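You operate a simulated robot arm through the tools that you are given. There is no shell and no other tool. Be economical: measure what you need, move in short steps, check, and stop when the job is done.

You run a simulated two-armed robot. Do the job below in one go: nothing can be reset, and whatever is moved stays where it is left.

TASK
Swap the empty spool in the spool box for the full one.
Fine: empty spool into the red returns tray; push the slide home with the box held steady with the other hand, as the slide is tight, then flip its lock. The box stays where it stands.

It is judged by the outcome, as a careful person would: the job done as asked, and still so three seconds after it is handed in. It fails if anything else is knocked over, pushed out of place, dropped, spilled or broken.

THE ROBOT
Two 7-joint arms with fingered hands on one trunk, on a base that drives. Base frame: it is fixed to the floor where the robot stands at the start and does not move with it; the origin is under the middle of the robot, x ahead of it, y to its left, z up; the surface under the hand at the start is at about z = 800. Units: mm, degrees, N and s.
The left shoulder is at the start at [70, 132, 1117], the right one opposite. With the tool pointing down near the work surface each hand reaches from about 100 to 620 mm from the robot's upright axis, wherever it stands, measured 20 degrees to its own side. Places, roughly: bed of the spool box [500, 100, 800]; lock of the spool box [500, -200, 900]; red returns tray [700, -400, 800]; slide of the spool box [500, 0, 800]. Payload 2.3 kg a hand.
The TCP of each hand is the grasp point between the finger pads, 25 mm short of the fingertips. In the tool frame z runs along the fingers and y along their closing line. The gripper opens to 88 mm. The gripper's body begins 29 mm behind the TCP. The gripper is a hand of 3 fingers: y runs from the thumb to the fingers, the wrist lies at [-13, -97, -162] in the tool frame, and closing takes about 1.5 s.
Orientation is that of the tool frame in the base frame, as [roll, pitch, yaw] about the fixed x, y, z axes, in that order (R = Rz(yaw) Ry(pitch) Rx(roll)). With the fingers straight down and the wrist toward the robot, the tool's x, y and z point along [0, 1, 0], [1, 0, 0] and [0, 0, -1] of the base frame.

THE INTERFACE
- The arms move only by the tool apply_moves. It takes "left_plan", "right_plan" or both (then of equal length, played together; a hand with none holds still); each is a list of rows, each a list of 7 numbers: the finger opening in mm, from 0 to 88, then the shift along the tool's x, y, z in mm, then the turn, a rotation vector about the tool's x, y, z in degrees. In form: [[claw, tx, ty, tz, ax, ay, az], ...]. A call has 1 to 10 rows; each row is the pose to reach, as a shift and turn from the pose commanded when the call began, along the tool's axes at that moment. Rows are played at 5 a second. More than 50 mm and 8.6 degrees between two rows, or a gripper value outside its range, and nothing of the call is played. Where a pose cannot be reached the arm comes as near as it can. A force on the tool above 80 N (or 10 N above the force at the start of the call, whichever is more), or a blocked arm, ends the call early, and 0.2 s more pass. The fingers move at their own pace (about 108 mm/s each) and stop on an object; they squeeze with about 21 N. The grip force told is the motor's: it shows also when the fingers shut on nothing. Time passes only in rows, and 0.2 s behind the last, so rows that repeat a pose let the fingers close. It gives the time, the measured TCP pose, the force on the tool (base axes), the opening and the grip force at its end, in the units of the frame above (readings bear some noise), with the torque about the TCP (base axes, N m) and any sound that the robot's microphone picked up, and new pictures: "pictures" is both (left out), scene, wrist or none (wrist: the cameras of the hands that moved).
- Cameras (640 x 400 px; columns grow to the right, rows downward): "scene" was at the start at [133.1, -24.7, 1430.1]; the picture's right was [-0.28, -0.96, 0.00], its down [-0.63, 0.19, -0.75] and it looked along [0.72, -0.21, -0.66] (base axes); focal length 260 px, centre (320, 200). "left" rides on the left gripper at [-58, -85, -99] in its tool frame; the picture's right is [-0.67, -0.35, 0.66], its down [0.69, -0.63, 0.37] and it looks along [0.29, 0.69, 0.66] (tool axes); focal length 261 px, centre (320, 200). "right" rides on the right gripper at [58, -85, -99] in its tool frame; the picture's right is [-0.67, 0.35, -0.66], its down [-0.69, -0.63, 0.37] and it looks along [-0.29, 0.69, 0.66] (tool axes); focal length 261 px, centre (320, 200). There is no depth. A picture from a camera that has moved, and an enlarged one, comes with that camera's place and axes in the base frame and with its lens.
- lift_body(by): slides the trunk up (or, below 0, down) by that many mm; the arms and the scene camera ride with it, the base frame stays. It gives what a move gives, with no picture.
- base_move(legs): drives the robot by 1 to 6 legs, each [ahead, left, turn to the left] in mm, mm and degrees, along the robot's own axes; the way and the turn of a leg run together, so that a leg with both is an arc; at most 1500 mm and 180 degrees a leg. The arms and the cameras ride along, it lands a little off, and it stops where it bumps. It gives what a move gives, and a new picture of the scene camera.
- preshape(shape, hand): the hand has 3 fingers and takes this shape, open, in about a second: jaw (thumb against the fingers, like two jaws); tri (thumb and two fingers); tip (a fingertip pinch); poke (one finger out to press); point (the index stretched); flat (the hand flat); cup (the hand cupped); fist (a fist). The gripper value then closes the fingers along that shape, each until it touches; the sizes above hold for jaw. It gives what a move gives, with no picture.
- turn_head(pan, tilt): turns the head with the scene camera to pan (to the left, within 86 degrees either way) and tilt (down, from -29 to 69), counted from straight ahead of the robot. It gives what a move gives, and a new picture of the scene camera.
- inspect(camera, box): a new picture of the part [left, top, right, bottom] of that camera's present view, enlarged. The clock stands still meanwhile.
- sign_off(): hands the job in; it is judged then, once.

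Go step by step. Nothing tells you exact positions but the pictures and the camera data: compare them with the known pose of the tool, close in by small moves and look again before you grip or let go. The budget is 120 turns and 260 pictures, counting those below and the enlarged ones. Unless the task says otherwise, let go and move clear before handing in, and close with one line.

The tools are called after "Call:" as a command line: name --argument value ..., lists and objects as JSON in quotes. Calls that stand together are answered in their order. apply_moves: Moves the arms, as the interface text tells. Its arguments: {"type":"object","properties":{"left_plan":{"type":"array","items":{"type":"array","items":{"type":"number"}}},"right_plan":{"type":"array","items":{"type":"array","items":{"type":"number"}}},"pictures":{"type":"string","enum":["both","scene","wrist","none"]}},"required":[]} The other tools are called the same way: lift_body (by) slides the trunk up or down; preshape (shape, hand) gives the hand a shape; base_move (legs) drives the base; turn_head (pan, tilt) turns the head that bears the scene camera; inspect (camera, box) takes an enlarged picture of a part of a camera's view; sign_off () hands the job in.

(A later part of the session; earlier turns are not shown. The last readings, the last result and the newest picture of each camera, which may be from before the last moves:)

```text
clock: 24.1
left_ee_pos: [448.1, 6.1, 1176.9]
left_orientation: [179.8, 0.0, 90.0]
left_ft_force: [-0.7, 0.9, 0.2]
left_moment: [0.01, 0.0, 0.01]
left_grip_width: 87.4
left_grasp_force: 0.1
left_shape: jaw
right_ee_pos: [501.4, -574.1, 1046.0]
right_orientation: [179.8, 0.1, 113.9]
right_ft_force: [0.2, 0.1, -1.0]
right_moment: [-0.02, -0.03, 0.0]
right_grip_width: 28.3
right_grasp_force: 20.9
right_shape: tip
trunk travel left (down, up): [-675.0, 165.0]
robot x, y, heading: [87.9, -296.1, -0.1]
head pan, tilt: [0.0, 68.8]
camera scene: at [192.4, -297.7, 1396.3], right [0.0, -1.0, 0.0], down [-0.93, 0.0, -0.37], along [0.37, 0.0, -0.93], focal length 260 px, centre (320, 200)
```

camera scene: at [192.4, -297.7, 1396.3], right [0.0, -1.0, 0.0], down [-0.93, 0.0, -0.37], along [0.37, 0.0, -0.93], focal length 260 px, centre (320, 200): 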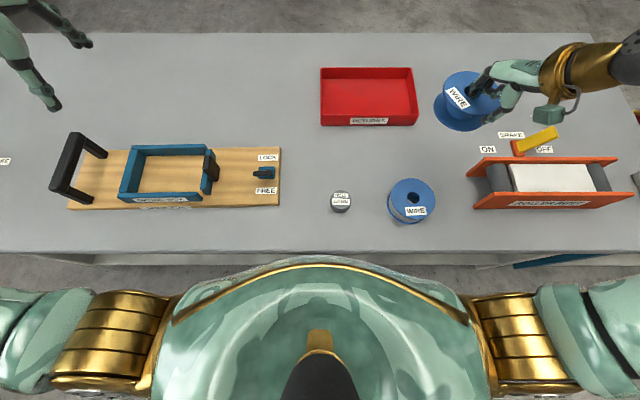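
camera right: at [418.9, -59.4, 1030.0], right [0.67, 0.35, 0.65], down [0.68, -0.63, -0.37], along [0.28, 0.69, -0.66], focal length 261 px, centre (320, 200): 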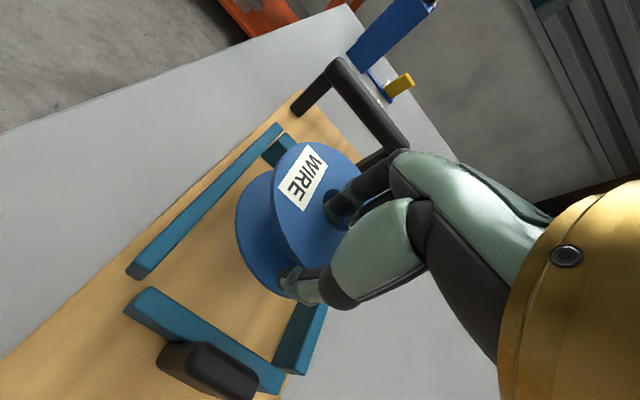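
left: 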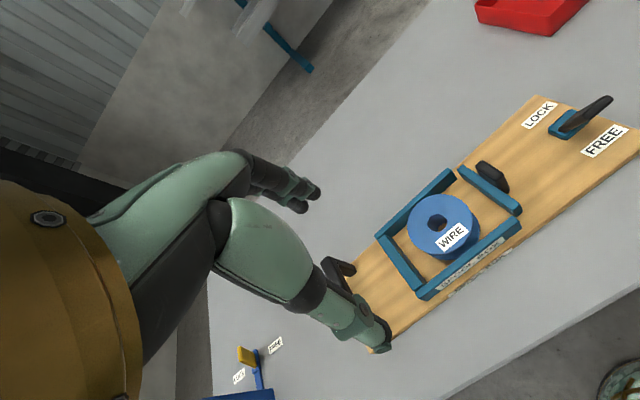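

Now about 88 mm forward. Swinging the spool over the tray at height.

Call:
apply_moves --right_plan '[[0, 8, 38, 0, 0, 0, 4], [0, 16, 76, 0, 0, 0, 8], [0, 24, 114, 10, 0, 0, 12], [0, 33, 152, 30, 0, 0, 16], [0, 41, 190, 60, 0, 0, 20], [0, 50, 228, 90, 0, 0, 24], [0, 50, 228, 90, 0, 0, 24]]' --pictures "both"

```text
clock: 25.7
left_ee_pos: [453.4, 5.9, 1175.0]
left_orientation: [179.9, 0.0, 90.0]
left_ft_force: [0.4, 0.0, 0.2]
left_moment: [-0.02, -0.02, 0.01]
left_grip_width: 87.4
left_grasp_force: 0.0
left_shape: jaw
right_ee_pos: [692.7, -438.1, 952.1]
right_orientation: [-179.9, 0.0, 89.9]
right_ft_force: [-0.1, 0.2, -0.7]
right_moment: [0.03, 0.0, 0.0]
right_grip_width: 28.4
right_grasp_force: 21.1
right_shape: tip
trunk travel left (down, up): [-675.0, 165.0]
robot x, y, heading: [92.0, -298.2, -0.1]
head pan, tilt: [0.0, 68.8]
camera scene: at [196.7, -297.9, 1395.9], right [0.0, -1.0, 0.0], down [-0.93, 0.0, -0.36], along [0.36, 0.0, -0.93], focal length 260 px, centre (320, 200)
camera right: at [607.7, -379.0, 1053.2], right [0.35, -0.67, 0.65], down [-0.63, -0.68, -0.37], along [0.69, -0.29, -0.66], focal length 261 px, centre (320, 200)
```

scene: 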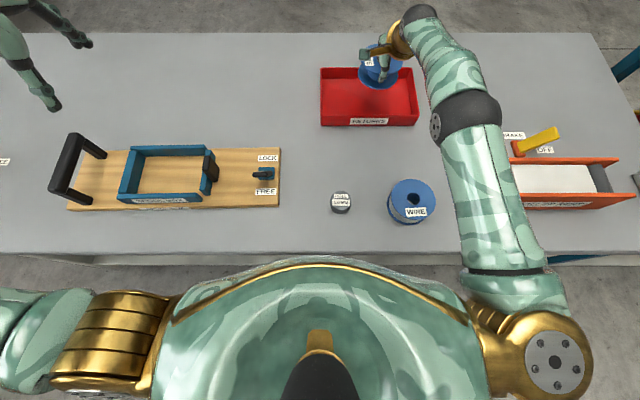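
right: 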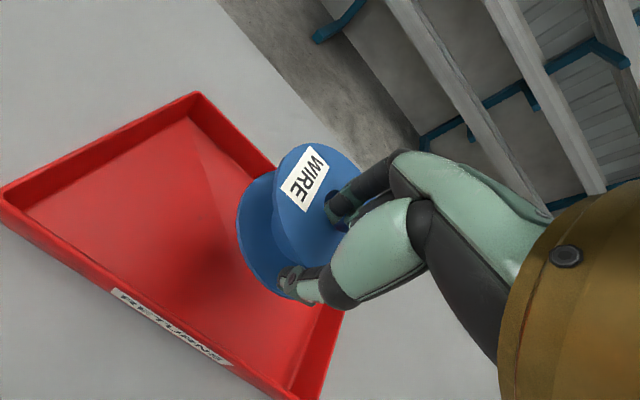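

Reached easily; the spool is well inside the tray's outline. I shift 8 mm further in and lower it to the floor of the tray.

Call:
apply_moves --right_plan '[[0, 0, 4, 25, 0, 0, 0], [0, 0, 8, 50, 0, 0, 0], [0, 0, 8, 70, 0, 0, 0], [0, 0, 8, 82, 0, 0, 0], [0, 0, 8, 89, 0, 0, 0], [0, 0, 8, 93, 0, 0, 0]]' --pictures "both"

Call:
inspect --camera "scene" --box '[310, 20, 440, 140]'

```text
clock: 27.1
left_ee_pos: [454.2, 7.5, 1176.0]
left_orientation: [179.9, 0.0, 90.0]
left_ft_force: [-0.4, 0.8, 1.1]
left_moment: [-0.02, 0.0, 0.0]
left_grip_width: 87.5
left_grasp_force: 0.1
left_shape: jaw
right_ee_pos: [689.1, -437.2, 867.2]
right_orientation: [-180.0, 0.1, 90.0]
right_ft_force: [1.2, -0.1, -1.1]
right_moment: [0.0, 0.04, 0.01]
right_grip_width: 28.5
right_grasp_force: 21.0
right_shape: tip
right hand out of reach, approached as far as the arm can: row 2, 3, 4, 5, 6
trunk travel left (down, up): [-675.0, 165.0]
robot x, y, heading: [88.7, -297.5, 0.0]
head pan, tilt: [0.0, 68.8]
camera scene: at [197.7, -297.4, 1395.9], right [0.0, -1.0, 0.0], down [-0.93, 0.0, -0.36], along [0.36, 0.0, -0.93], focal length 260 px, centre (320, 200)
camera right: at [603.7, -378.6, 967.3], right [0.35, -0.67, 0.66], down [-0.63, -0.69, -0.36], along [0.69, -0.29, -0.66], focal length 261 px, centre (320, 200)
```

scene: 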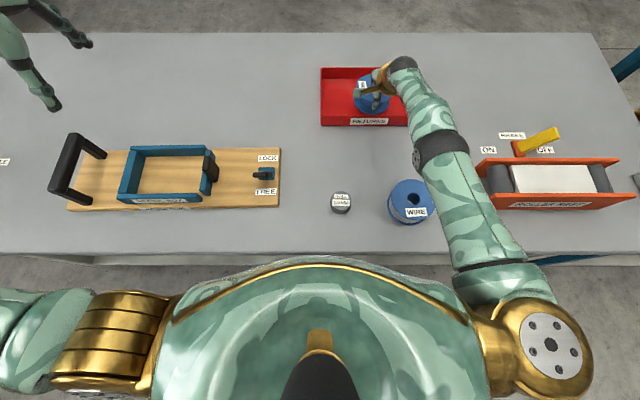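
right: 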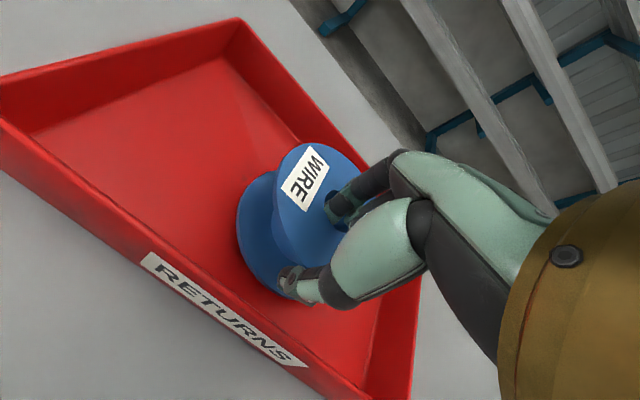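

```text
3.33 times, centred on (375, 80) of scene
camera zoom: at [197.7, -297.4, 1395.9], right [0.0, -1.0, 0.0], down [-0.93, 0.0, -0.36], along [0.36, 0.0, -0.93], focal length 866 px, centre (137, 600)
```

zoom: 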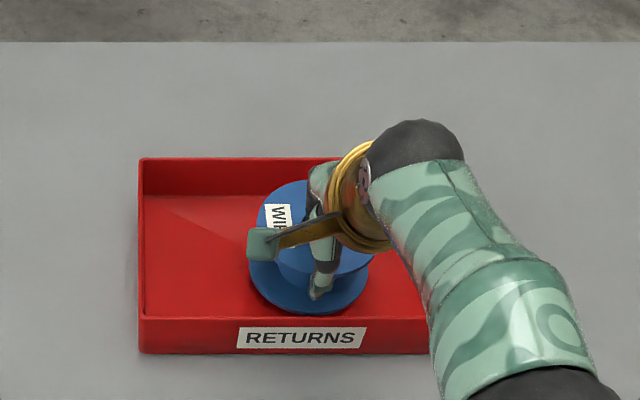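

The arm is at its limit 13 mm above; I'll use the trunk to bring it straight down.

Call:
lift_body --by -9

Call:
inspect --camera "right" --box '[200, 120, 440, 320]'

```text
clock: 27.7
left_ee_pos: [453.1, 5.5, 1166.5]
left_orientation: [-180.0, 0.0, 90.0]
left_ft_force: [-0.1, 0.0, -0.2]
left_moment: [0.02, 0.02, 0.0]
left_grip_width: 87.3
left_grasp_force: 0.0
left_shape: jaw
right_ee_pos: [689.0, -438.2, 859.2]
right_orientation: [179.9, 0.0, 89.9]
right_ft_force: [-0.4, 0.5, 0.4]
right_moment: [0.02, -0.05, -0.04]
right_grip_width: 28.3
right_grasp_force: 20.8
right_shape: tip
trunk travel left (down, up): [-666.0, 174.0]
robot x, y, heading: [86.5, -297.5, 0.1]
head pan, tilt: [0.0, 68.8]
```

```text
2.00 times, centred on (320, 220) of right
camera zoom: at [603.5, -378.5, 958.6], right [0.35, -0.67, 0.66], down [-0.63, -0.68, -0.37], along [0.69, -0.29, -0.66], focal length 521 px, centre (320, 160)
```

zoom: 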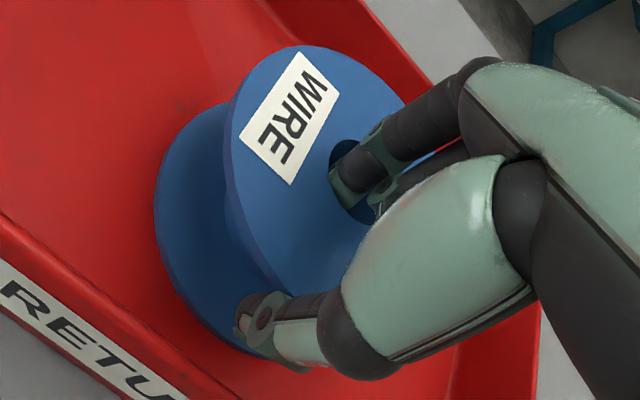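

Call:
lift_body --by -4

Call:
inspect --camera "right" --box '[200, 120, 440, 320]'

```text
clock: 28.2
left_ee_pos: [450.3, 6.7, 1162.4]
left_orientation: [179.9, -0.1, 90.0]
left_ft_force: [-0.6, 0.7, 0.1]
left_moment: [0.0, -0.02, 0.02]
left_grip_width: 87.7
left_grasp_force: 0.0
left_shape: jaw
right_ee_pos: [687.3, -436.8, 857.4]
right_orientation: [179.7, 0.0, 89.9]
right_ft_force: [1.1, -1.4, 10.3]
right_moment: [-0.03, -0.07, 0.0]
right_grip_width: 28.7
right_grasp_force: 20.7
right_shape: tip
trunk travel left (down, up): [-662.0, 178.0]
robot x, y, heading: [89.3, -299.9, -0.2]
head pan, tilt: [0.0, 68.8]
```

```text
2.00 times, centred on (320, 220) of right
camera zoom: at [602.1, -378.2, 956.8], right [0.34, -0.67, 0.66], down [-0.63, -0.69, -0.37], along [0.7, -0.29, -0.66], focal length 521 px, centre (320, 160)
```

zoom: 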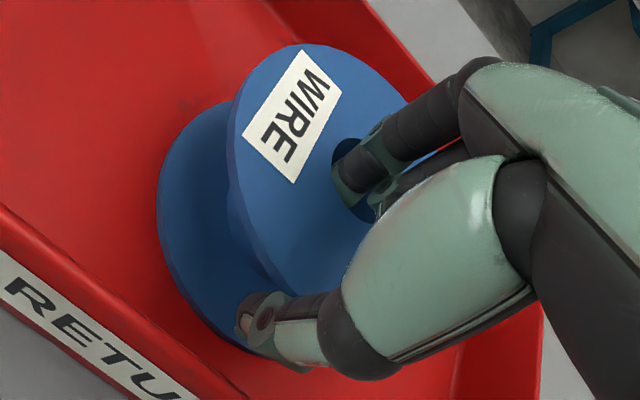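

It touched down (10 N). I ease up 2 mm, then open just enough to release.

Call:
lift_body --by 2

Call:
apply_moves --right_plan '[[34, 0, 0, 0, 0, 0, 0], [40, 0, 0, 0, 0, 0, 0], [43, 0, 0, 0, 0, 0, 0], [43, 0, 0, 0, 0, 0, 0]]' --pictures "wrist"

Call:
inspect --camera "scene" --box '[310, 20, 440, 140]'

```text
clock: 28.7
left_ee_pos: [451.7, 6.9, 1164.5]
left_orientation: [179.9, 0.1, 90.0]
left_ft_force: [-0.9, 0.4, -0.2]
left_moment: [-0.02, 0.02, -0.01]
left_grip_width: 88.0
left_grasp_force: 0.0
left_shape: jaw
right_ee_pos: [686.9, -437.3, 857.3]
right_orientation: [-179.9, 0.0, 89.9]
right_ft_force: [0.5, -1.1, 6.6]
right_moment: [-0.05, -0.07, 0.04]
right_grip_width: 28.9
right_grasp_force: 20.8
right_shape: tip
trunk travel left (down, up): [-664.0, 176.0]
robot x, y, heading: [87.7, -295.0, -0.0]
head pan, tilt: [0.0, 68.8]
```

```text
clock: 29.7
left_ee_pos: [454.0, 6.1, 1164.2]
left_orientation: [180.0, 0.0, 90.1]
left_ft_force: [0.1, 0.0, -0.8]
left_moment: [0.01, 0.02, 0.03]
left_grip_width: 87.6
left_grasp_force: 0.0
left_shape: jaw
right_ee_pos: [687.9, -437.1, 856.4]
right_orientation: [-179.9, 0.0, 89.8]
right_ft_force: [0.2, 0.1, 0.1]
right_moment: [-0.02, 0.03, 0.0]
right_grip_width: 42.5
right_grasp_force: 0.1
right_shape: tip
trunk travel left (down, up): [-664.0, 176.0]
robot x, y, heading: [87.6, -300.7, 0.1]
head pan, tilt: [0.0, 68.8]
camera right: at [603.6, -378.6, 956.4], right [0.35, -0.67, 0.66], down [-0.63, -0.68, -0.36], along [0.69, -0.29, -0.66], focal length 261 px, centre (320, 200)
```

right: 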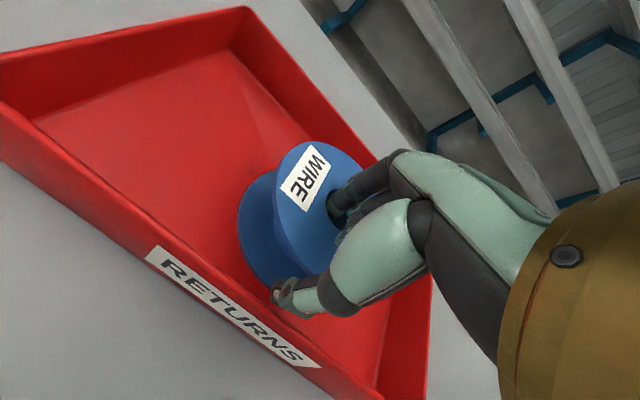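

```text
3.33 times, centred on (375, 80) of scene
camera zoom: at [197.5, -297.4, 1384.8], right [0.0, -1.0, 0.0], down [-0.93, 0.0, -0.36], along [0.36, 0.0, -0.93], focal length 866 px, centre (137, 600)
```

zoom: 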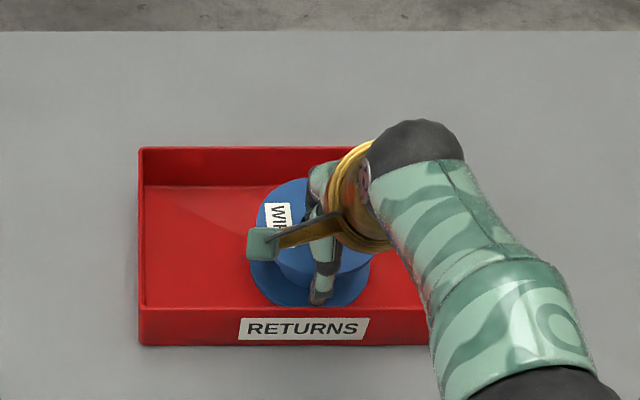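

Released with the fingers clear of rim and hole. I lift straight up with the trunk.

Call:
lift_body --by 70

Call:
turn_head --pan -15 --tilt 55

```text
clock: 30.8
left_ee_pos: [453.0, 6.0, 1234.0]
left_orientation: [180.0, -0.1, 89.9]
left_ft_force: [-0.3, -0.2, 0.6]
left_moment: [0.02, 0.03, 0.02]
left_grip_width: 87.5
left_grasp_force: 0.2
left_shape: jaw
right_ee_pos: [688.3, -437.8, 927.6]
right_orientation: [-180.0, -0.1, 89.9]
right_ft_force: [-0.5, 0.1, 0.3]
right_moment: [-0.01, 0.02, 0.0]
right_grip_width: 42.7
right_grasp_force: 0.0
right_shape: tip
trunk travel left (down, up): [-734.0, 106.0]
robot x, y, heading: [88.4, -297.6, -0.0]
head pan, tilt: [0.0, 68.8]
```

```text
clock: 31.6
left_ee_pos: [452.9, 6.2, 1234.8]
left_orientation: [-180.0, 0.0, 90.0]
left_ft_force: [0.0, 0.6, 0.9]
left_moment: [0.01, -0.02, -0.01]
left_grip_width: 87.6
left_grasp_force: 0.0
left_shape: jaw
right_ee_pos: [689.0, -437.6, 926.0]
right_orientation: [180.0, 0.0, 89.8]
right_ft_force: [0.1, -0.3, -0.9]
right_moment: [-0.03, 0.0, 0.01]
right_grip_width: 42.4
right_grasp_force: 0.1
right_shape: tip
trunk travel left (down, up): [-734.0, 106.0]
robot x, y, heading: [92.4, -294.6, 0.2]
head pan, tilt: [-15.0, 55.0]
camera scene: at [211.2, -316.0, 1470.3], right [-0.26, -0.97, 0.0], down [-0.79, 0.21, -0.57], along [0.55, -0.15, -0.82], focal length 260 px, centre (320, 200)
```

scene: 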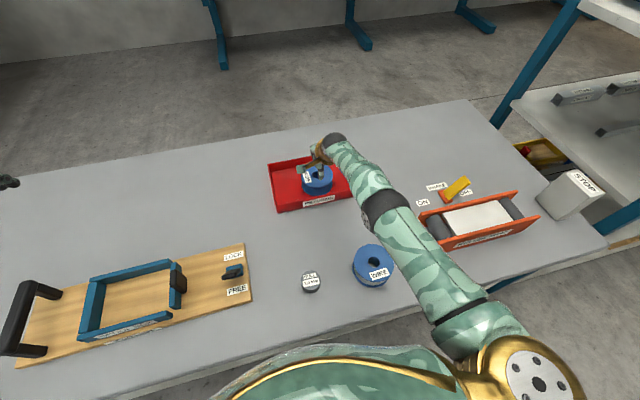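

The empty spool rests flat in the tray. Now I retract and bring the right hand over the full spool at about (412, −507), yawing back to thumb on the −y side.

Call:
apply_moves --right_plan '[[43, 0, 0, -40, 0, 0, 0], [46, 0, -10, -75, 0, 0, -6], [46, -13, -45, -80, 0, 0, -14], [46, -26, -80, -80, 0, 0, -22], [46, -39, -115, -80, 0, 0, -30], [46, -52, -150, -80, 0, 0, -38], [46, -65, -185, -80, 0, 0, -46], [46, -78, -220, -80, 0, 0, -54], [46, -91, -255, -80, 0, 0, -62], [46, -103, -285, -80, 0, 0, -70]]' --pictures "none"

Call:
apply_moves --right_plan '[[46, 0, 0, 0, 0, 0, -7], [46, 0, 0, 0, 0, 0, -14], [46, 0, 0, 0, 0, 0, -20], [46, 0, 0, 0, 0, 0, -20]]' --pictures "both"

```text
clock: 33.8
left_ee_pos: [452.2, 4.9, 1234.9]
left_orientation: [179.9, 0.0, 90.0]
left_ft_force: [-0.2, 0.1, 0.4]
left_moment: [0.02, 0.02, -0.02]
left_grip_width: 87.9
left_grasp_force: 0.1
left_shape: jaw
right_ee_pos: [400.5, -540.5, 1009.3]
right_orientation: [179.9, 0.0, 160.1]
right_ft_force: [-0.4, -0.2, 0.2]
right_moment: [0.01, 0.0, 0.01]
right_grip_width: 45.6
right_grasp_force: 0.0
right_shape: tip
trunk travel left (down, up): [-734.0, 106.0]
robot x, y, heading: [92.3, -298.4, -0.2]
head pan, tilt: [-15.0, 55.0]
```

```text
clock: 34.8
left_ee_pos: [452.2, 6.9, 1233.8]
left_orientation: [180.0, 0.0, 90.1]
left_ft_force: [-0.3, 0.3, 0.9]
left_moment: [0.03, 0.05, -0.01]
left_grip_width: 87.7
left_grasp_force: 0.0
left_shape: jaw
right_ee_pos: [403.5, -541.6, 1007.4]
right_orientation: [180.0, 0.0, 180.0]
right_ft_force: [1.0, 0.0, 0.3]
right_moment: [-0.02, 0.02, 0.02]
right_grip_width: 45.9
right_grasp_force: 0.0
right_shape: tip
trunk travel left (down, up): [-734.0, 106.0]
robot x, y, heading: [86.0, -298.5, 0.0]
head pan, tilt: [-15.0, 55.0]
camera scene: at [210.9, -316.3, 1470.3], right [-0.26, -0.97, 0.0], down [-0.79, 0.21, -0.57], along [0.55, -0.15, -0.82], focal length 260 px, centre (320, 200)
camera right: at [344.9, -624.6, 1107.5], right [0.67, 0.35, 0.66], down [0.69, -0.63, -0.37], along [0.28, 0.69, -0.66], focal length 261 px, centre (320, 200)
```

scene: 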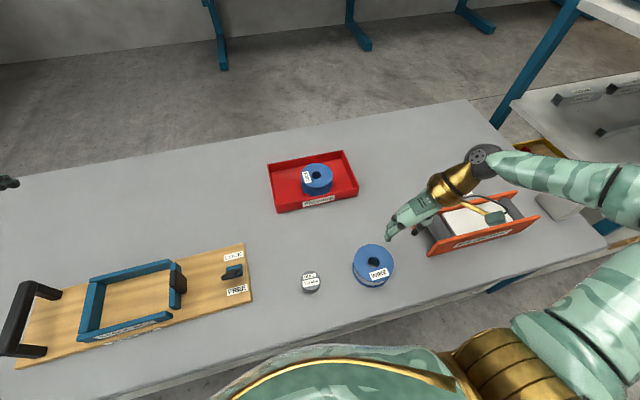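
right: 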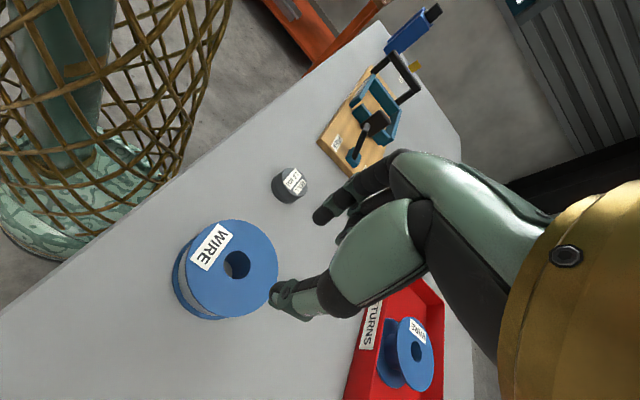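

Hole measured again at (409, −509). I line up and descend to just short of full depth.

Call:
apply_moves --right_plan '[[46, -6, -3.5, 30, 0, 0, 0], [46, -6, -3.5, 60, 0, 0, 0], [46, -6, -3.5, 90, 0, 0, 0], [46, -6, -3.5, 115, 0, 0, 0], [46, -6, -3.5, 132, 0, 0, 0]]' --pictures "wrist"

Call:
turn_head --pan -35 --tilt 60

Call:
inspect --camera "right" --box '[200, 120, 440, 280]'

```text
clock: 36.0
left_ee_pos: [454.4, 5.6, 1234.9]
left_orientation: [180.0, 0.0, 90.0]
left_ft_force: [-0.6, 0.0, -0.5]
left_moment: [0.0, -0.02, -0.01]
left_grip_width: 87.6
left_grasp_force: 0.1
left_shape: jaw
right_ee_pos: [408.1, -545.4, 874.9]
right_orientation: [-179.9, 0.1, -180.0]
right_ft_force: [0.3, -1.1, -0.2]
right_moment: [0.01, 0.04, -0.02]
right_grip_width: 45.6
right_grasp_force: 0.0
right_shape: tip
trunk travel left (down, up): [-734.0, 106.0]
robot x, y, heading: [92.9, -299.0, -0.3]
head pan, tilt: [-15.0, 55.0]
camera right: at [350.2, -628.4, 974.2], right [0.67, 0.35, 0.66], down [0.68, -0.63, -0.37], along [0.29, 0.69, -0.66], focal length 261 px, centre (320, 200)
```

right: 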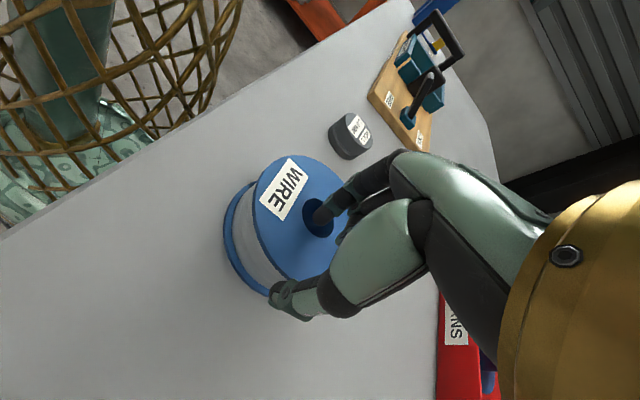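

```text
clock: 36.8
left_ee_pos: [453.8, 5.2, 1235.0]
left_orientation: [-179.9, 0.0, 90.0]
left_ft_force: [0.2, 0.2, -0.8]
left_moment: [0.02, 0.05, 0.0]
left_grip_width: 87.7
left_grasp_force: 0.1
left_shape: jaw
right_ee_pos: [408.6, -544.9, 874.7]
right_orientation: [180.0, 0.0, 179.9]
right_ft_force: [0.3, 0.6, -1.4]
right_moment: [0.02, -0.03, 0.01]
right_grip_width: 45.3
right_grasp_force: 0.1
right_shape: tip
trunk travel left (down, up): [-734.0, 106.0]
robot x, y, heading: [89.2, -297.3, -0.1]
head pan, tilt: [-35.0, 60.0]
camera scene: at [195.9, -335.7, 1464.3], right [-0.57, -0.82, 0.0], down [-0.71, 0.5, -0.5], along [0.41, -0.29, -0.87], focal length 260 px, centre (320, 200)
```

scene: 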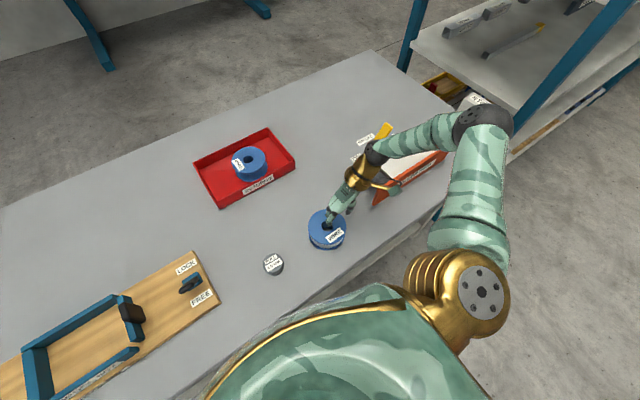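

```text
2.50 times, centred on (320, 200) of right
camera zoom: at [350.0, -628.3, 974.7], right [0.67, 0.35, 0.66], down [0.68, -0.63, -0.37], along [0.29, 0.69, -0.66], focal length 652 px, centre (320, 200)
```

zoom: 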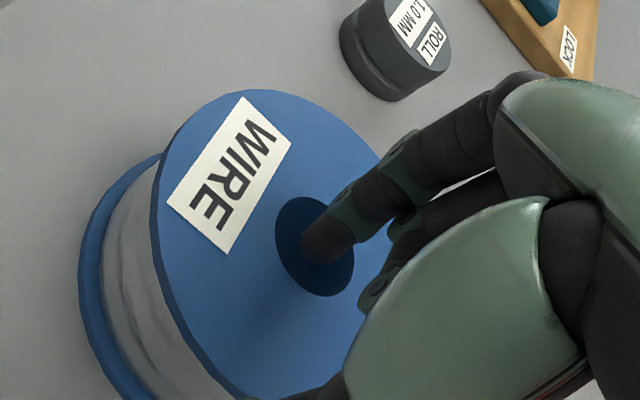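

Index tip is at the hole's centre and the thumb clear of the rim. Down another 20 mm and close.

Call:
apply_moves --right_plan '[[46, 0, 0, 6, 0, 0, 0], [46, 0, 0, 12, 0, 0, 0], [46, 0, 0, 17, 0, 0, 0], [46, 0, 0, 20, 0, 0, 0], [46, 0, 0, 20, 0, 0, 0]]' --pictures "none"

Call:
inspect --camera "right" --box '[200, 120, 440, 320]'

```text
clock: 38.0
left_ee_pos: [452.8, 5.8, 1234.9]
left_orientation: [180.0, -0.1, 90.0]
left_ft_force: [1.0, 0.7, -0.4]
left_moment: [-0.01, -0.03, 0.02]
left_grip_width: 87.6
left_grasp_force: 0.1
left_shape: jaw
right_ee_pos: [408.5, -544.4, 853.2]
right_orientation: [-180.0, -0.1, 179.9]
right_ft_force: [0.2, 0.5, 0.0]
right_moment: [0.02, -0.03, 0.01]
right_grip_width: 45.5
right_grasp_force: 0.1
right_shape: tip
trunk travel left (down, up): [-734.0, 106.0]
robot x, y, heading: [90.5, -294.4, -0.1]
head pan, tilt: [-35.0, 60.0]
```

```text
2.00 times, centred on (320, 220) of right
camera zoom: at [350.6, -628.3, 953.8], right [0.67, 0.35, 0.66], down [0.68, -0.63, -0.37], along [0.29, 0.69, -0.66], focal length 521 px, centre (320, 160)
```

zoom: 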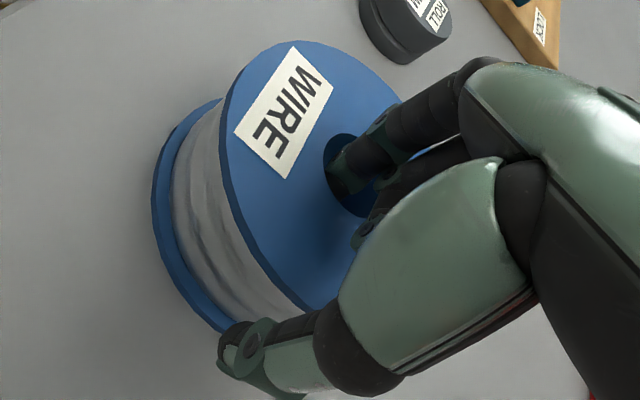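

Call:
apply_moves --right_plan '[[40, 0, 0, 0, 0, 0, 0], [34, 0, 0, 0, 0, 0, 0], [25, 0, 0, 0, 0, 0, 0], [10, 0, 0, 0, 0, 0, 0], [0, 0, 0, 0, 0, 0, 0], [0, 0, 0, 0, 0, 0, 0]]' --pictures "none"

Call:
apply_moves --right_plan '[[0, 0, 0, -4, 0, 0, 0], [0, 0, 0, -8, 0, 0, 0], [0, 0, 0, -14, 0, 0, 0], [0, 0, 0, -20, 0, 0, 0], [0, 0, 0, -20, 0, 0, 0]]' --pictures "both"

Call:
inspect --camera "scene" --box '[280, 170, 400, 270]'

```text
clock: 39.4
left_ee_pos: [452.6, 5.7, 1234.2]
left_orientation: [-180.0, 0.0, 90.0]
left_ft_force: [0.4, 0.6, 0.3]
left_moment: [0.03, 0.01, 0.03]
left_grip_width: 87.6
left_grasp_force: 0.1
left_shape: jaw
right_ee_pos: [408.4, -545.4, 853.3]
right_orientation: [180.0, 0.0, 179.9]
right_ft_force: [-0.5, 1.0, 0.2]
right_moment: [0.05, 0.01, 0.03]
right_grip_width: 28.8
right_grasp_force: 21.9
right_shape: tip
trunk travel left (down, up): [-734.0, 106.0]
robot x, y, heading: [88.6, -293.6, 0.0]
head pan, tilt: [-35.0, 60.0]
```

```text
clock: 40.6
left_ee_pos: [455.5, 5.3, 1234.0]
left_orientation: [-180.0, -0.1, 89.9]
left_ft_force: [-0.2, 1.1, -0.2]
left_moment: [0.01, -0.02, 0.01]
left_grip_width: 87.4
left_grasp_force: 0.1
left_shape: jaw
right_ee_pos: [409.9, -544.6, 875.1]
right_orientation: [180.0, -0.2, 179.9]
right_ft_force: [-0.2, -0.5, -4.4]
right_moment: [-0.12, 0.0, -0.02]
right_grip_width: 28.5
right_grasp_force: 21.4
right_shape: tip
trunk travel left (down, up): [-734.0, 106.0]
robot x, y, heading: [88.1, -296.1, 0.0]
head pan, tilt: [-35.0, 60.0]
camera scene: at [196.8, -336.4, 1464.2], right [-0.57, -0.82, 0.0], down [-0.71, 0.5, -0.5], along [0.41, -0.29, -0.87], focal length 260 px, centre (320, 200)
camera right: at [351.6, -627.6, 974.9], right [0.67, 0.35, 0.65], down [0.68, -0.63, -0.37], along [0.29, 0.69, -0.66], focal length 261 px, centre (320, 200)
```

scene: 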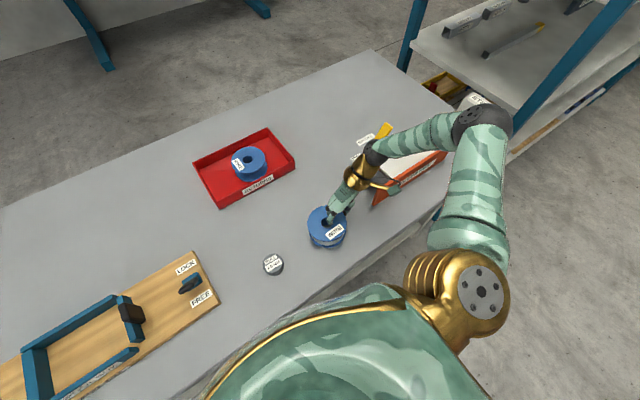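
right: 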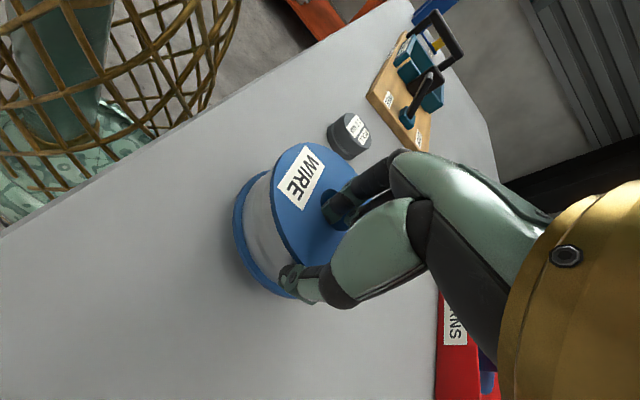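

```text
4.00 times, centred on (340, 220) of scene
camera zoom: at [196.8, -336.4, 1464.2], right [-0.57, -0.82, 0.0], down [-0.71, 0.5, -0.5], along [0.41, -0.29, -0.87], focal length 1039 px, centre (240, 120)
```

zoom: 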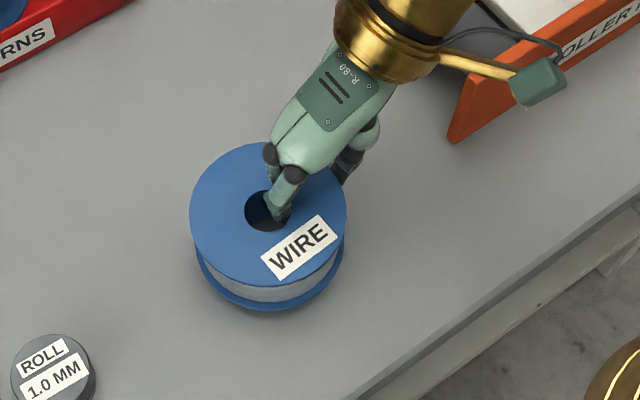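

The full spool is lifted securely (about 4.4 N). I raise it, back the robot up and drive to its original spot.

Call:
apply_moves --right_plan '[[0, 0, 0, -20, 0, 0, 0], [0, 0, 0, -45, 0, 0, 0], [0, 0, 0, -70, 0, 0, 0], [0, 0, 0, -95, 0, 0, 0], [0, 0, 0, -120, 0, 0, 0], [0, 0, 0, -145, 0, 0, 0], [0, 0, 0, -145, 0, 0, 0]]' --pictures "none"

Call:
base_move --legs '[[-85, 0, 0], [0, 300, 0]]'

```text
clock: 42.2
left_ee_pos: [453.4, 4.6, 1234.6]
left_orientation: [-180.0, 0.0, 90.0]
left_ft_force: [-0.3, -1.5, 0.1]
left_moment: [0.0, -0.04, -0.01]
left_grip_width: 87.6
left_grasp_force: 0.1
left_shape: jaw
right_ee_pos: [409.1, -545.6, 1019.3]
right_orientation: [-179.9, -0.2, 179.9]
right_ft_force: [0.4, -0.2, -5.2]
right_moment: [-0.15, 0.0, 0.01]
right_grip_width: 28.7
right_grasp_force: 20.8
right_shape: tip
trunk travel left (down, up): [-734.0, 106.0]
robot x, y, heading: [87.5, -296.7, -0.0]
head pan, tilt: [-35.0, 60.0]
```

```text
clock: 44.9
left_ee_pos: [371.2, 303.5, 1235.1]
left_orientation: [179.9, -0.1, 89.8]
left_ft_force: [0.9, -0.7, 0.3]
left_moment: [-0.01, 0.02, 0.0]
left_grip_width: 87.6
left_grasp_force: 0.2
left_shape: jaw
right_ee_pos: [324.7, -246.3, 1018.1]
right_orientation: [179.9, -0.1, 179.8]
right_ft_force: [-0.4, -0.8, -4.3]
right_moment: [-0.13, 0.01, 0.01]
right_grip_width: 28.8
right_grasp_force: 21.5
right_shape: tip
trunk travel left (down, up): [-734.0, 106.0]
robot x, y, heading: [6.3, 0.1, -0.4]
head pan, tilt: [-35.0, 60.0]
camera scene: at [113.1, -37.6, 1464.1], right [-0.58, -0.82, 0.0], down [-0.71, 0.5, -0.5], along [0.41, -0.29, -0.87], focal length 260 px, centre (320, 200)
```

scene: 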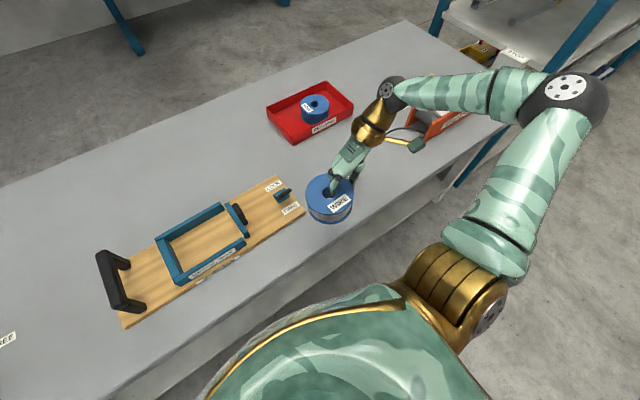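

Driven back. I look at the empty frame closely to fix the target for the full spool.

Call:
turn_head --pan 5 --tilt 60

Call:
inspect --camera "scene" --box '[200, 100, 400, 225]'

```text
clock: 46.0
left_ee_pos: [369.4, 307.2, 1233.6]
left_orientation: [-180.0, 0.0, 89.8]
left_ft_force: [-0.3, 0.1, -0.6]
left_moment: [0.02, -0.01, -0.02]
left_grip_width: 87.7
left_grasp_force: 0.1
left_shape: jaw
right_ee_pos: [322.4, -244.9, 1017.0]
right_orientation: [-180.0, -0.1, 179.8]
right_ft_force: [-0.4, -0.4, -4.1]
right_moment: [-0.1, 0.02, -0.01]
right_grip_width: 28.7
right_grasp_force: 21.5
right_shape: tip
trunk travel left (down, up): [-734.0, 106.0]
robot x, y, heading: [3.8, 6.6, -0.2]
head pan, tilt: [5.0, 60.0]
camera scene: at [124.8, 8.6, 1464.2], right [0.08, -1.0, 0.0], down [-0.86, -0.07, -0.5], along [0.5, 0.04, -0.87], focal length 260 px, centre (320, 200)
```

scene: 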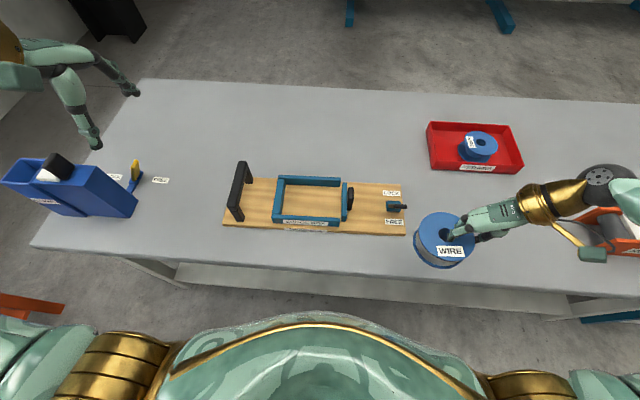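

```text
3.20 times, centred on (300, 162) of scene
camera zoom: at [124.8, 8.6, 1464.2], right [0.08, -1.0, 0.0], down [-0.86, -0.07, -0.5], along [0.5, 0.04, -0.87], focal length 831 px, centre (384, 320)
```

zoom: 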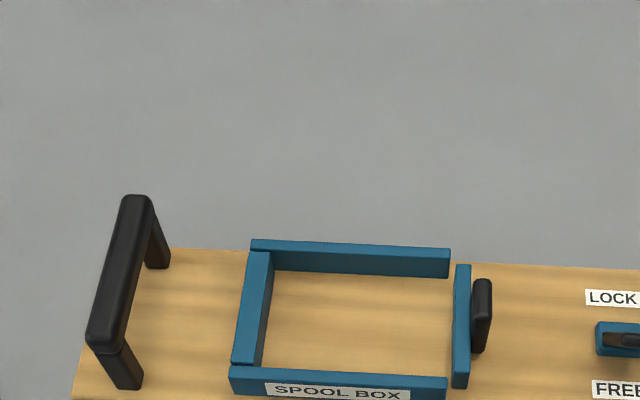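

The frame's interior is about 159 × 114 mm centred near y = 62, matching where the old spool sat. I carry the full spool to the exact hand pose the empty one was lifted from, 100 mm higher.

Call:
apply_moves --right_plan '[[0, -20, 34, 0, 0, 0, 0], [0, -40, 68, 0, 0, 0, 0], [0, -60, 102, 0, 0, 0, 0], [0, -80, 136, 0, 0, 0, 0], [0, -100, 170, 0, 0, 0, 0], [0, -120, 204, 0, 0, 0, 0], [0, -138, 238, 0, 0, 0, 0], [0, -155, 269, 0, 0, 0, 0], [0, -155, 269, 0, 0, 0, 0]]' --pictures "none"

Call:
lift_body --by -59

Call:
inspect --camera "right" --box '[0, 0, 640, 400]'

Call:
inspect --camera "scene" --box '[200, 100, 400, 225]'

```text
clock: 48.0
left_ee_pos: [371.8, 306.3, 1234.2]
left_orientation: [180.0, 0.0, 89.7]
left_ft_force: [0.0, -0.9, 0.3]
left_moment: [-0.02, 0.0, 0.0]
left_grip_width: 87.4
left_grasp_force: 0.0
left_shape: jaw
right_ee_pos: [478.3, 25.2, 1019.8]
right_orientation: [-179.9, -0.1, 179.8]
right_ft_force: [-1.4, -1.0, -5.0]
right_moment: [-0.16, 0.01, 0.0]
right_grip_width: 28.6
right_grasp_force: 21.5
right_shape: tip
trunk travel left (down, up): [-734.0, 106.0]
robot x, y, heading: [4.6, 6.2, -0.2]
head pan, tilt: [5.0, 60.0]
```

```text
clock: 49.0
left_ee_pos: [372.2, 306.5, 1175.5]
left_orientation: [-179.9, 0.0, 89.8]
left_ft_force: [1.2, -0.6, -0.6]
left_moment: [0.02, 0.02, 0.03]
left_grip_width: 87.6
left_grasp_force: 0.1
left_shape: jaw
right_ee_pos: [479.4, 26.2, 960.4]
right_orientation: [-180.0, 0.0, 179.9]
right_ft_force: [-0.1, 0.0, -4.5]
right_moment: [-0.12, 0.0, -0.02]
right_grip_width: 28.3
right_grasp_force: 21.0
right_shape: tip
trunk travel left (down, up): [-675.0, 165.0]
robot x, y, heading: [2.8, 9.0, -0.4]
head pan, tilt: [5.0, 60.0]
```

```text
1.00 times, centred on (320, 200) of right (not enlarged: the box is as wide or as high as the picture)
camera zoom: at [421.5, -58.1, 1060.8], right [0.67, 0.35, 0.65], down [0.68, -0.63, -0.37], along [0.29, 0.69, -0.66], focal length 261 px, centre (320, 200)
```

zoom: 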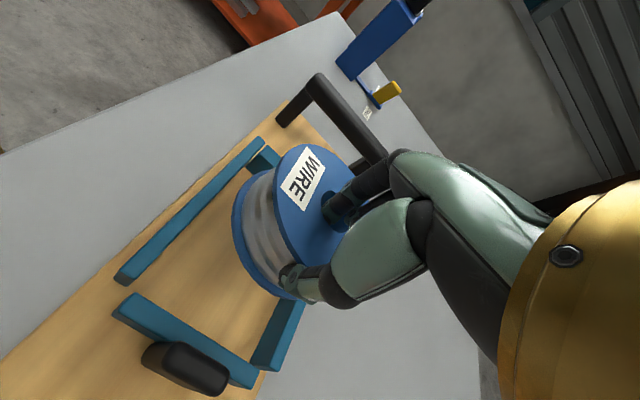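

```text
3.20 times, centred on (300, 162) of scene
camera zoom: at [125.2, 10.0, 1405.1], right [0.08, -1.0, 0.0], down [-0.86, -0.07, -0.5], along [0.5, 0.04, -0.87], focal length 831 px, centre (384, 320)
```

zoom: 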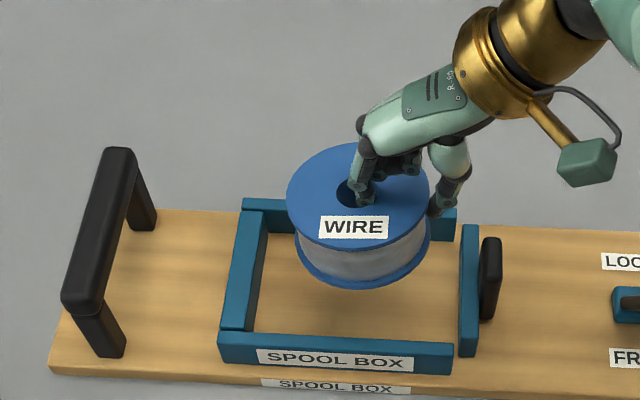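

Lining up nicely. Lowering until the spool is just above the rail tops, then checking clearances.

Call:
apply_moves --right_plan '[[0, 0, 3, 20, 0, 0, 0], [0, 0, 3, 40, 0, 0, 0], [0, 0, 3, 55, 0, 0, 0], [0, 0, 3, 55, 0, 0, 0]]' --pictures "wrist"

Call:
inspect --camera "scene" --box '[230, 130, 350, 230]'

Call:
inspect --camera "right" --box '[120, 100, 380, 390]'

```text
clock: 50.0
left_ee_pos: [371.1, 307.0, 1174.9]
left_orientation: [180.0, 0.0, 89.8]
left_ft_force: [-0.2, -0.6, -0.2]
left_moment: [0.02, 0.0, 0.01]
left_grip_width: 87.4
left_grasp_force: 0.2
left_shape: jaw
right_ee_pos: [479.5, 27.5, 906.3]
right_orientation: [180.0, 0.0, 179.9]
right_ft_force: [0.6, 0.8, -4.2]
right_moment: [-0.11, -0.01, 0.03]
right_grip_width: 28.7
right_grasp_force: 20.6
right_shape: tip
trunk travel left (down, up): [-675.0, 165.0]
robot x, y, heading: [4.3, 8.3, -0.1]
head pan, tilt: [5.0, 60.0]
camera right: at [421.7, -55.9, 1005.1], right [0.67, 0.35, 0.65], down [0.68, -0.63, -0.37], along [0.29, 0.69, -0.66], focal length 261 px, centre (320, 200)
```

right: 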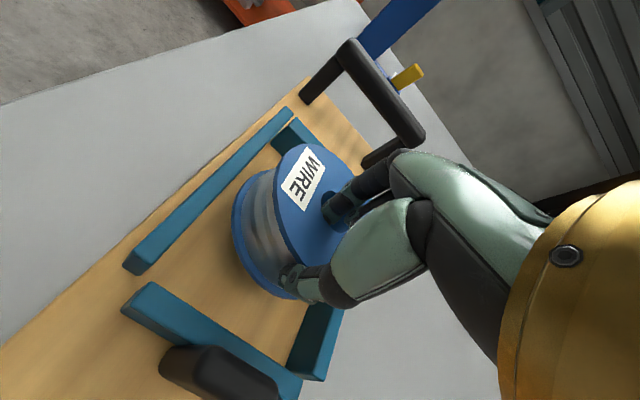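

```text
4.00 times, centred on (290, 180) of scene
camera zoom: at [125.3, 10.0, 1405.1], right [0.08, -1.0, 0.0], down [-0.86, -0.07, -0.5], along [0.5, 0.04, -0.87], focal length 1039 px, centre (440, 280)
```

zoom: 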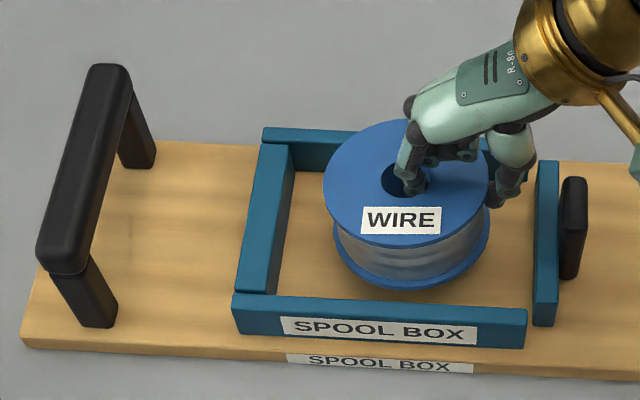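

```text
1.38 times, centred on (250, 245) of right
camera zoom: at [421.7, -55.9, 1005.1], right [0.67, 0.35, 0.65], down [0.68, -0.63, -0.37], along [0.29, 0.69, -0.66], focal length 360 px, centre (417, 138)
```

zoom: 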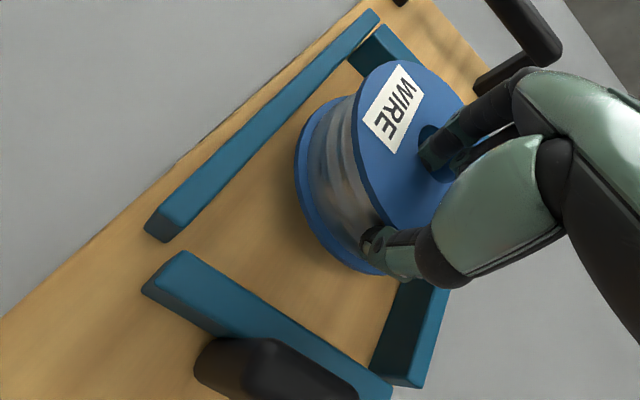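

Centre is over (477, 61), same as the old spool. Lowering in small steps to the bed.

Call:
apply_moves --right_plan '[[0, 0, 0, 8, 0, 0, 0], [0, 0, 0, 16, 0, 0, 0], [0, 0, 0, 22, 0, 0, 0], [0, 0, 0, 27, 0, 0, 0], [0, 0, 0, 30, 0, 0, 0], [0, 0, 0, 30, 0, 0, 0]]' --pictures "none"

Call:
inspect --camera "scene" --box '[230, 130, 350, 230]'

Call:
inspect --camera "right" --box '[120, 100, 380, 390]'

```text
clock: 51.4
left_ee_pos: [370.3, 306.6, 1174.7]
left_orientation: [-180.0, 0.0, 89.8]
left_ft_force: [1.2, -0.5, 0.1]
left_moment: [0.01, 0.0, 0.05]
left_grip_width: 87.5
left_grasp_force: 0.0
left_shape: jaw
right_ee_pos: [479.3, 28.8, 876.5]
right_orientation: [180.0, -0.1, 179.9]
right_ft_force: [-0.9, -0.4, -2.0]
right_moment: [-0.03, 0.01, 0.02]
right_grip_width: 28.9
right_grasp_force: 21.3
right_shape: tip
trunk travel left (down, up): [-675.0, 165.0]
robot x, y, heading: [2.6, 3.2, -0.3]
head pan, tilt: [5.0, 60.0]
```

```text
4.00 times, centred on (290, 180) of scene
camera zoom: at [124.7, 9.7, 1405.2], right [0.08, -1.0, 0.0], down [-0.86, -0.07, -0.5], along [0.5, 0.04, -0.87], focal length 1039 px, centre (440, 280)
```

zoom: 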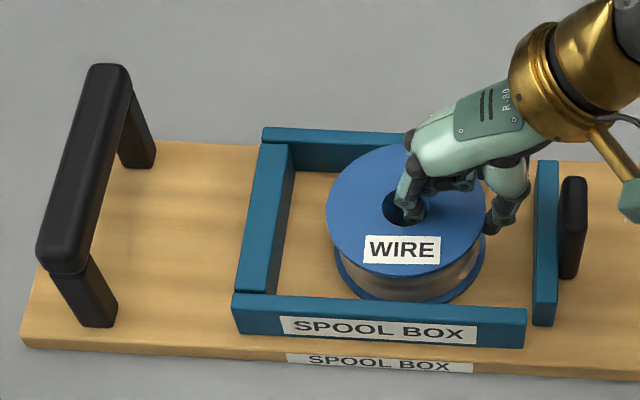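

```text
1.38 times, centred on (250, 245) of right
camera zoom: at [420.9, -55.2, 975.7], right [0.67, 0.35, 0.65], down [0.68, -0.63, -0.37], along [0.29, 0.69, -0.66], focal length 360 px, centre (417, 138)
```

zoom: 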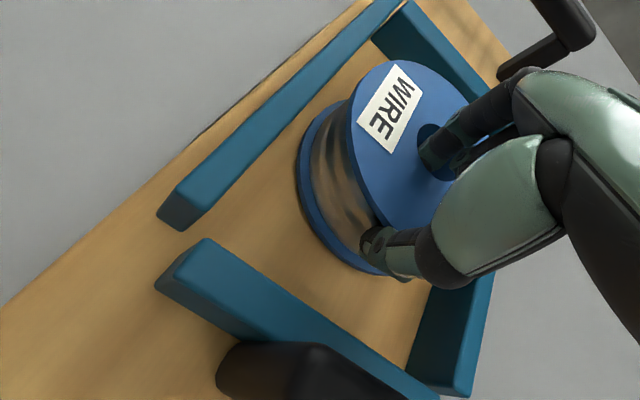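

It's just touching (weight reading dropped). Down 2 mm more, then release.

Call:
apply_moves --right_plan '[[0, 0, 0, 1, 0, 0, 0], [0, 0, 0, 2, 0, 0, 0], [34, 0, 0, 2, 0, 0, 0], [40, 0, 0, 2, 0, 0, 0], [44, 0, 0, 2, 0, 0, 0], [44, 0, 0, 2, 0, 0, 0]]' --pictures "none"

Call:
inspect --camera "scene" --box '[230, 130, 350, 230]'

Call:
inspect --camera "right" --box '[120, 100, 380, 390]'

```text
clock: 52.8
left_ee_pos: [370.8, 306.2, 1175.4]
left_orientation: [-180.0, 0.0, 89.9]
left_ft_force: [0.2, 0.3, 0.4]
left_moment: [0.02, 0.03, -0.03]
left_grip_width: 87.8
left_grasp_force: 0.2
left_shape: jaw
right_ee_pos: [478.5, 28.2, 872.9]
right_orientation: [180.0, 0.1, 179.8]
right_ft_force: [-0.6, -0.5, 0.2]
right_moment: [-0.01, 0.0, -0.02]
right_grip_width: 43.5
right_grasp_force: 0.1
right_shape: tip
trunk travel left (down, up): [-675.0, 165.0]
robot x, y, heading: [4.4, 6.8, -0.3]
head pan, tilt: [5.0, 60.0]
```

```text
4.00 times, centred on (290, 180) of scene
camera zoom: at [124.2, 9.9, 1405.2], right [0.08, -1.0, 0.0], down [-0.86, -0.07, -0.5], along [0.5, 0.04, -0.87], focal length 1039 px, centre (440, 280)
```

zoom: 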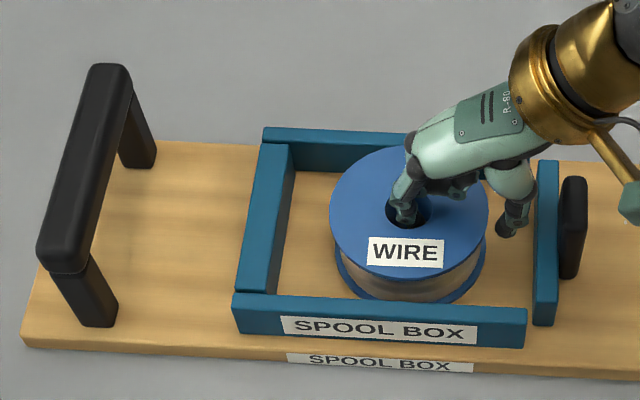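

```text
1.38 times, centred on (250, 245) of right
camera zoom: at [420.6, -55.4, 973.9], right [0.67, 0.35, 0.65], down [0.68, -0.63, -0.37], along [0.29, 0.69, -0.66], focal length 360 px, centre (417, 138)
```

zoom: 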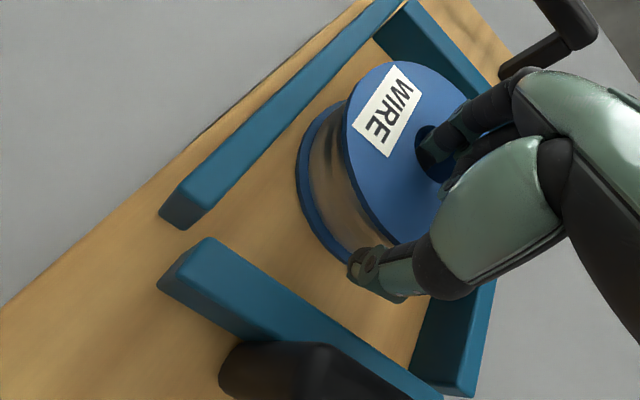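

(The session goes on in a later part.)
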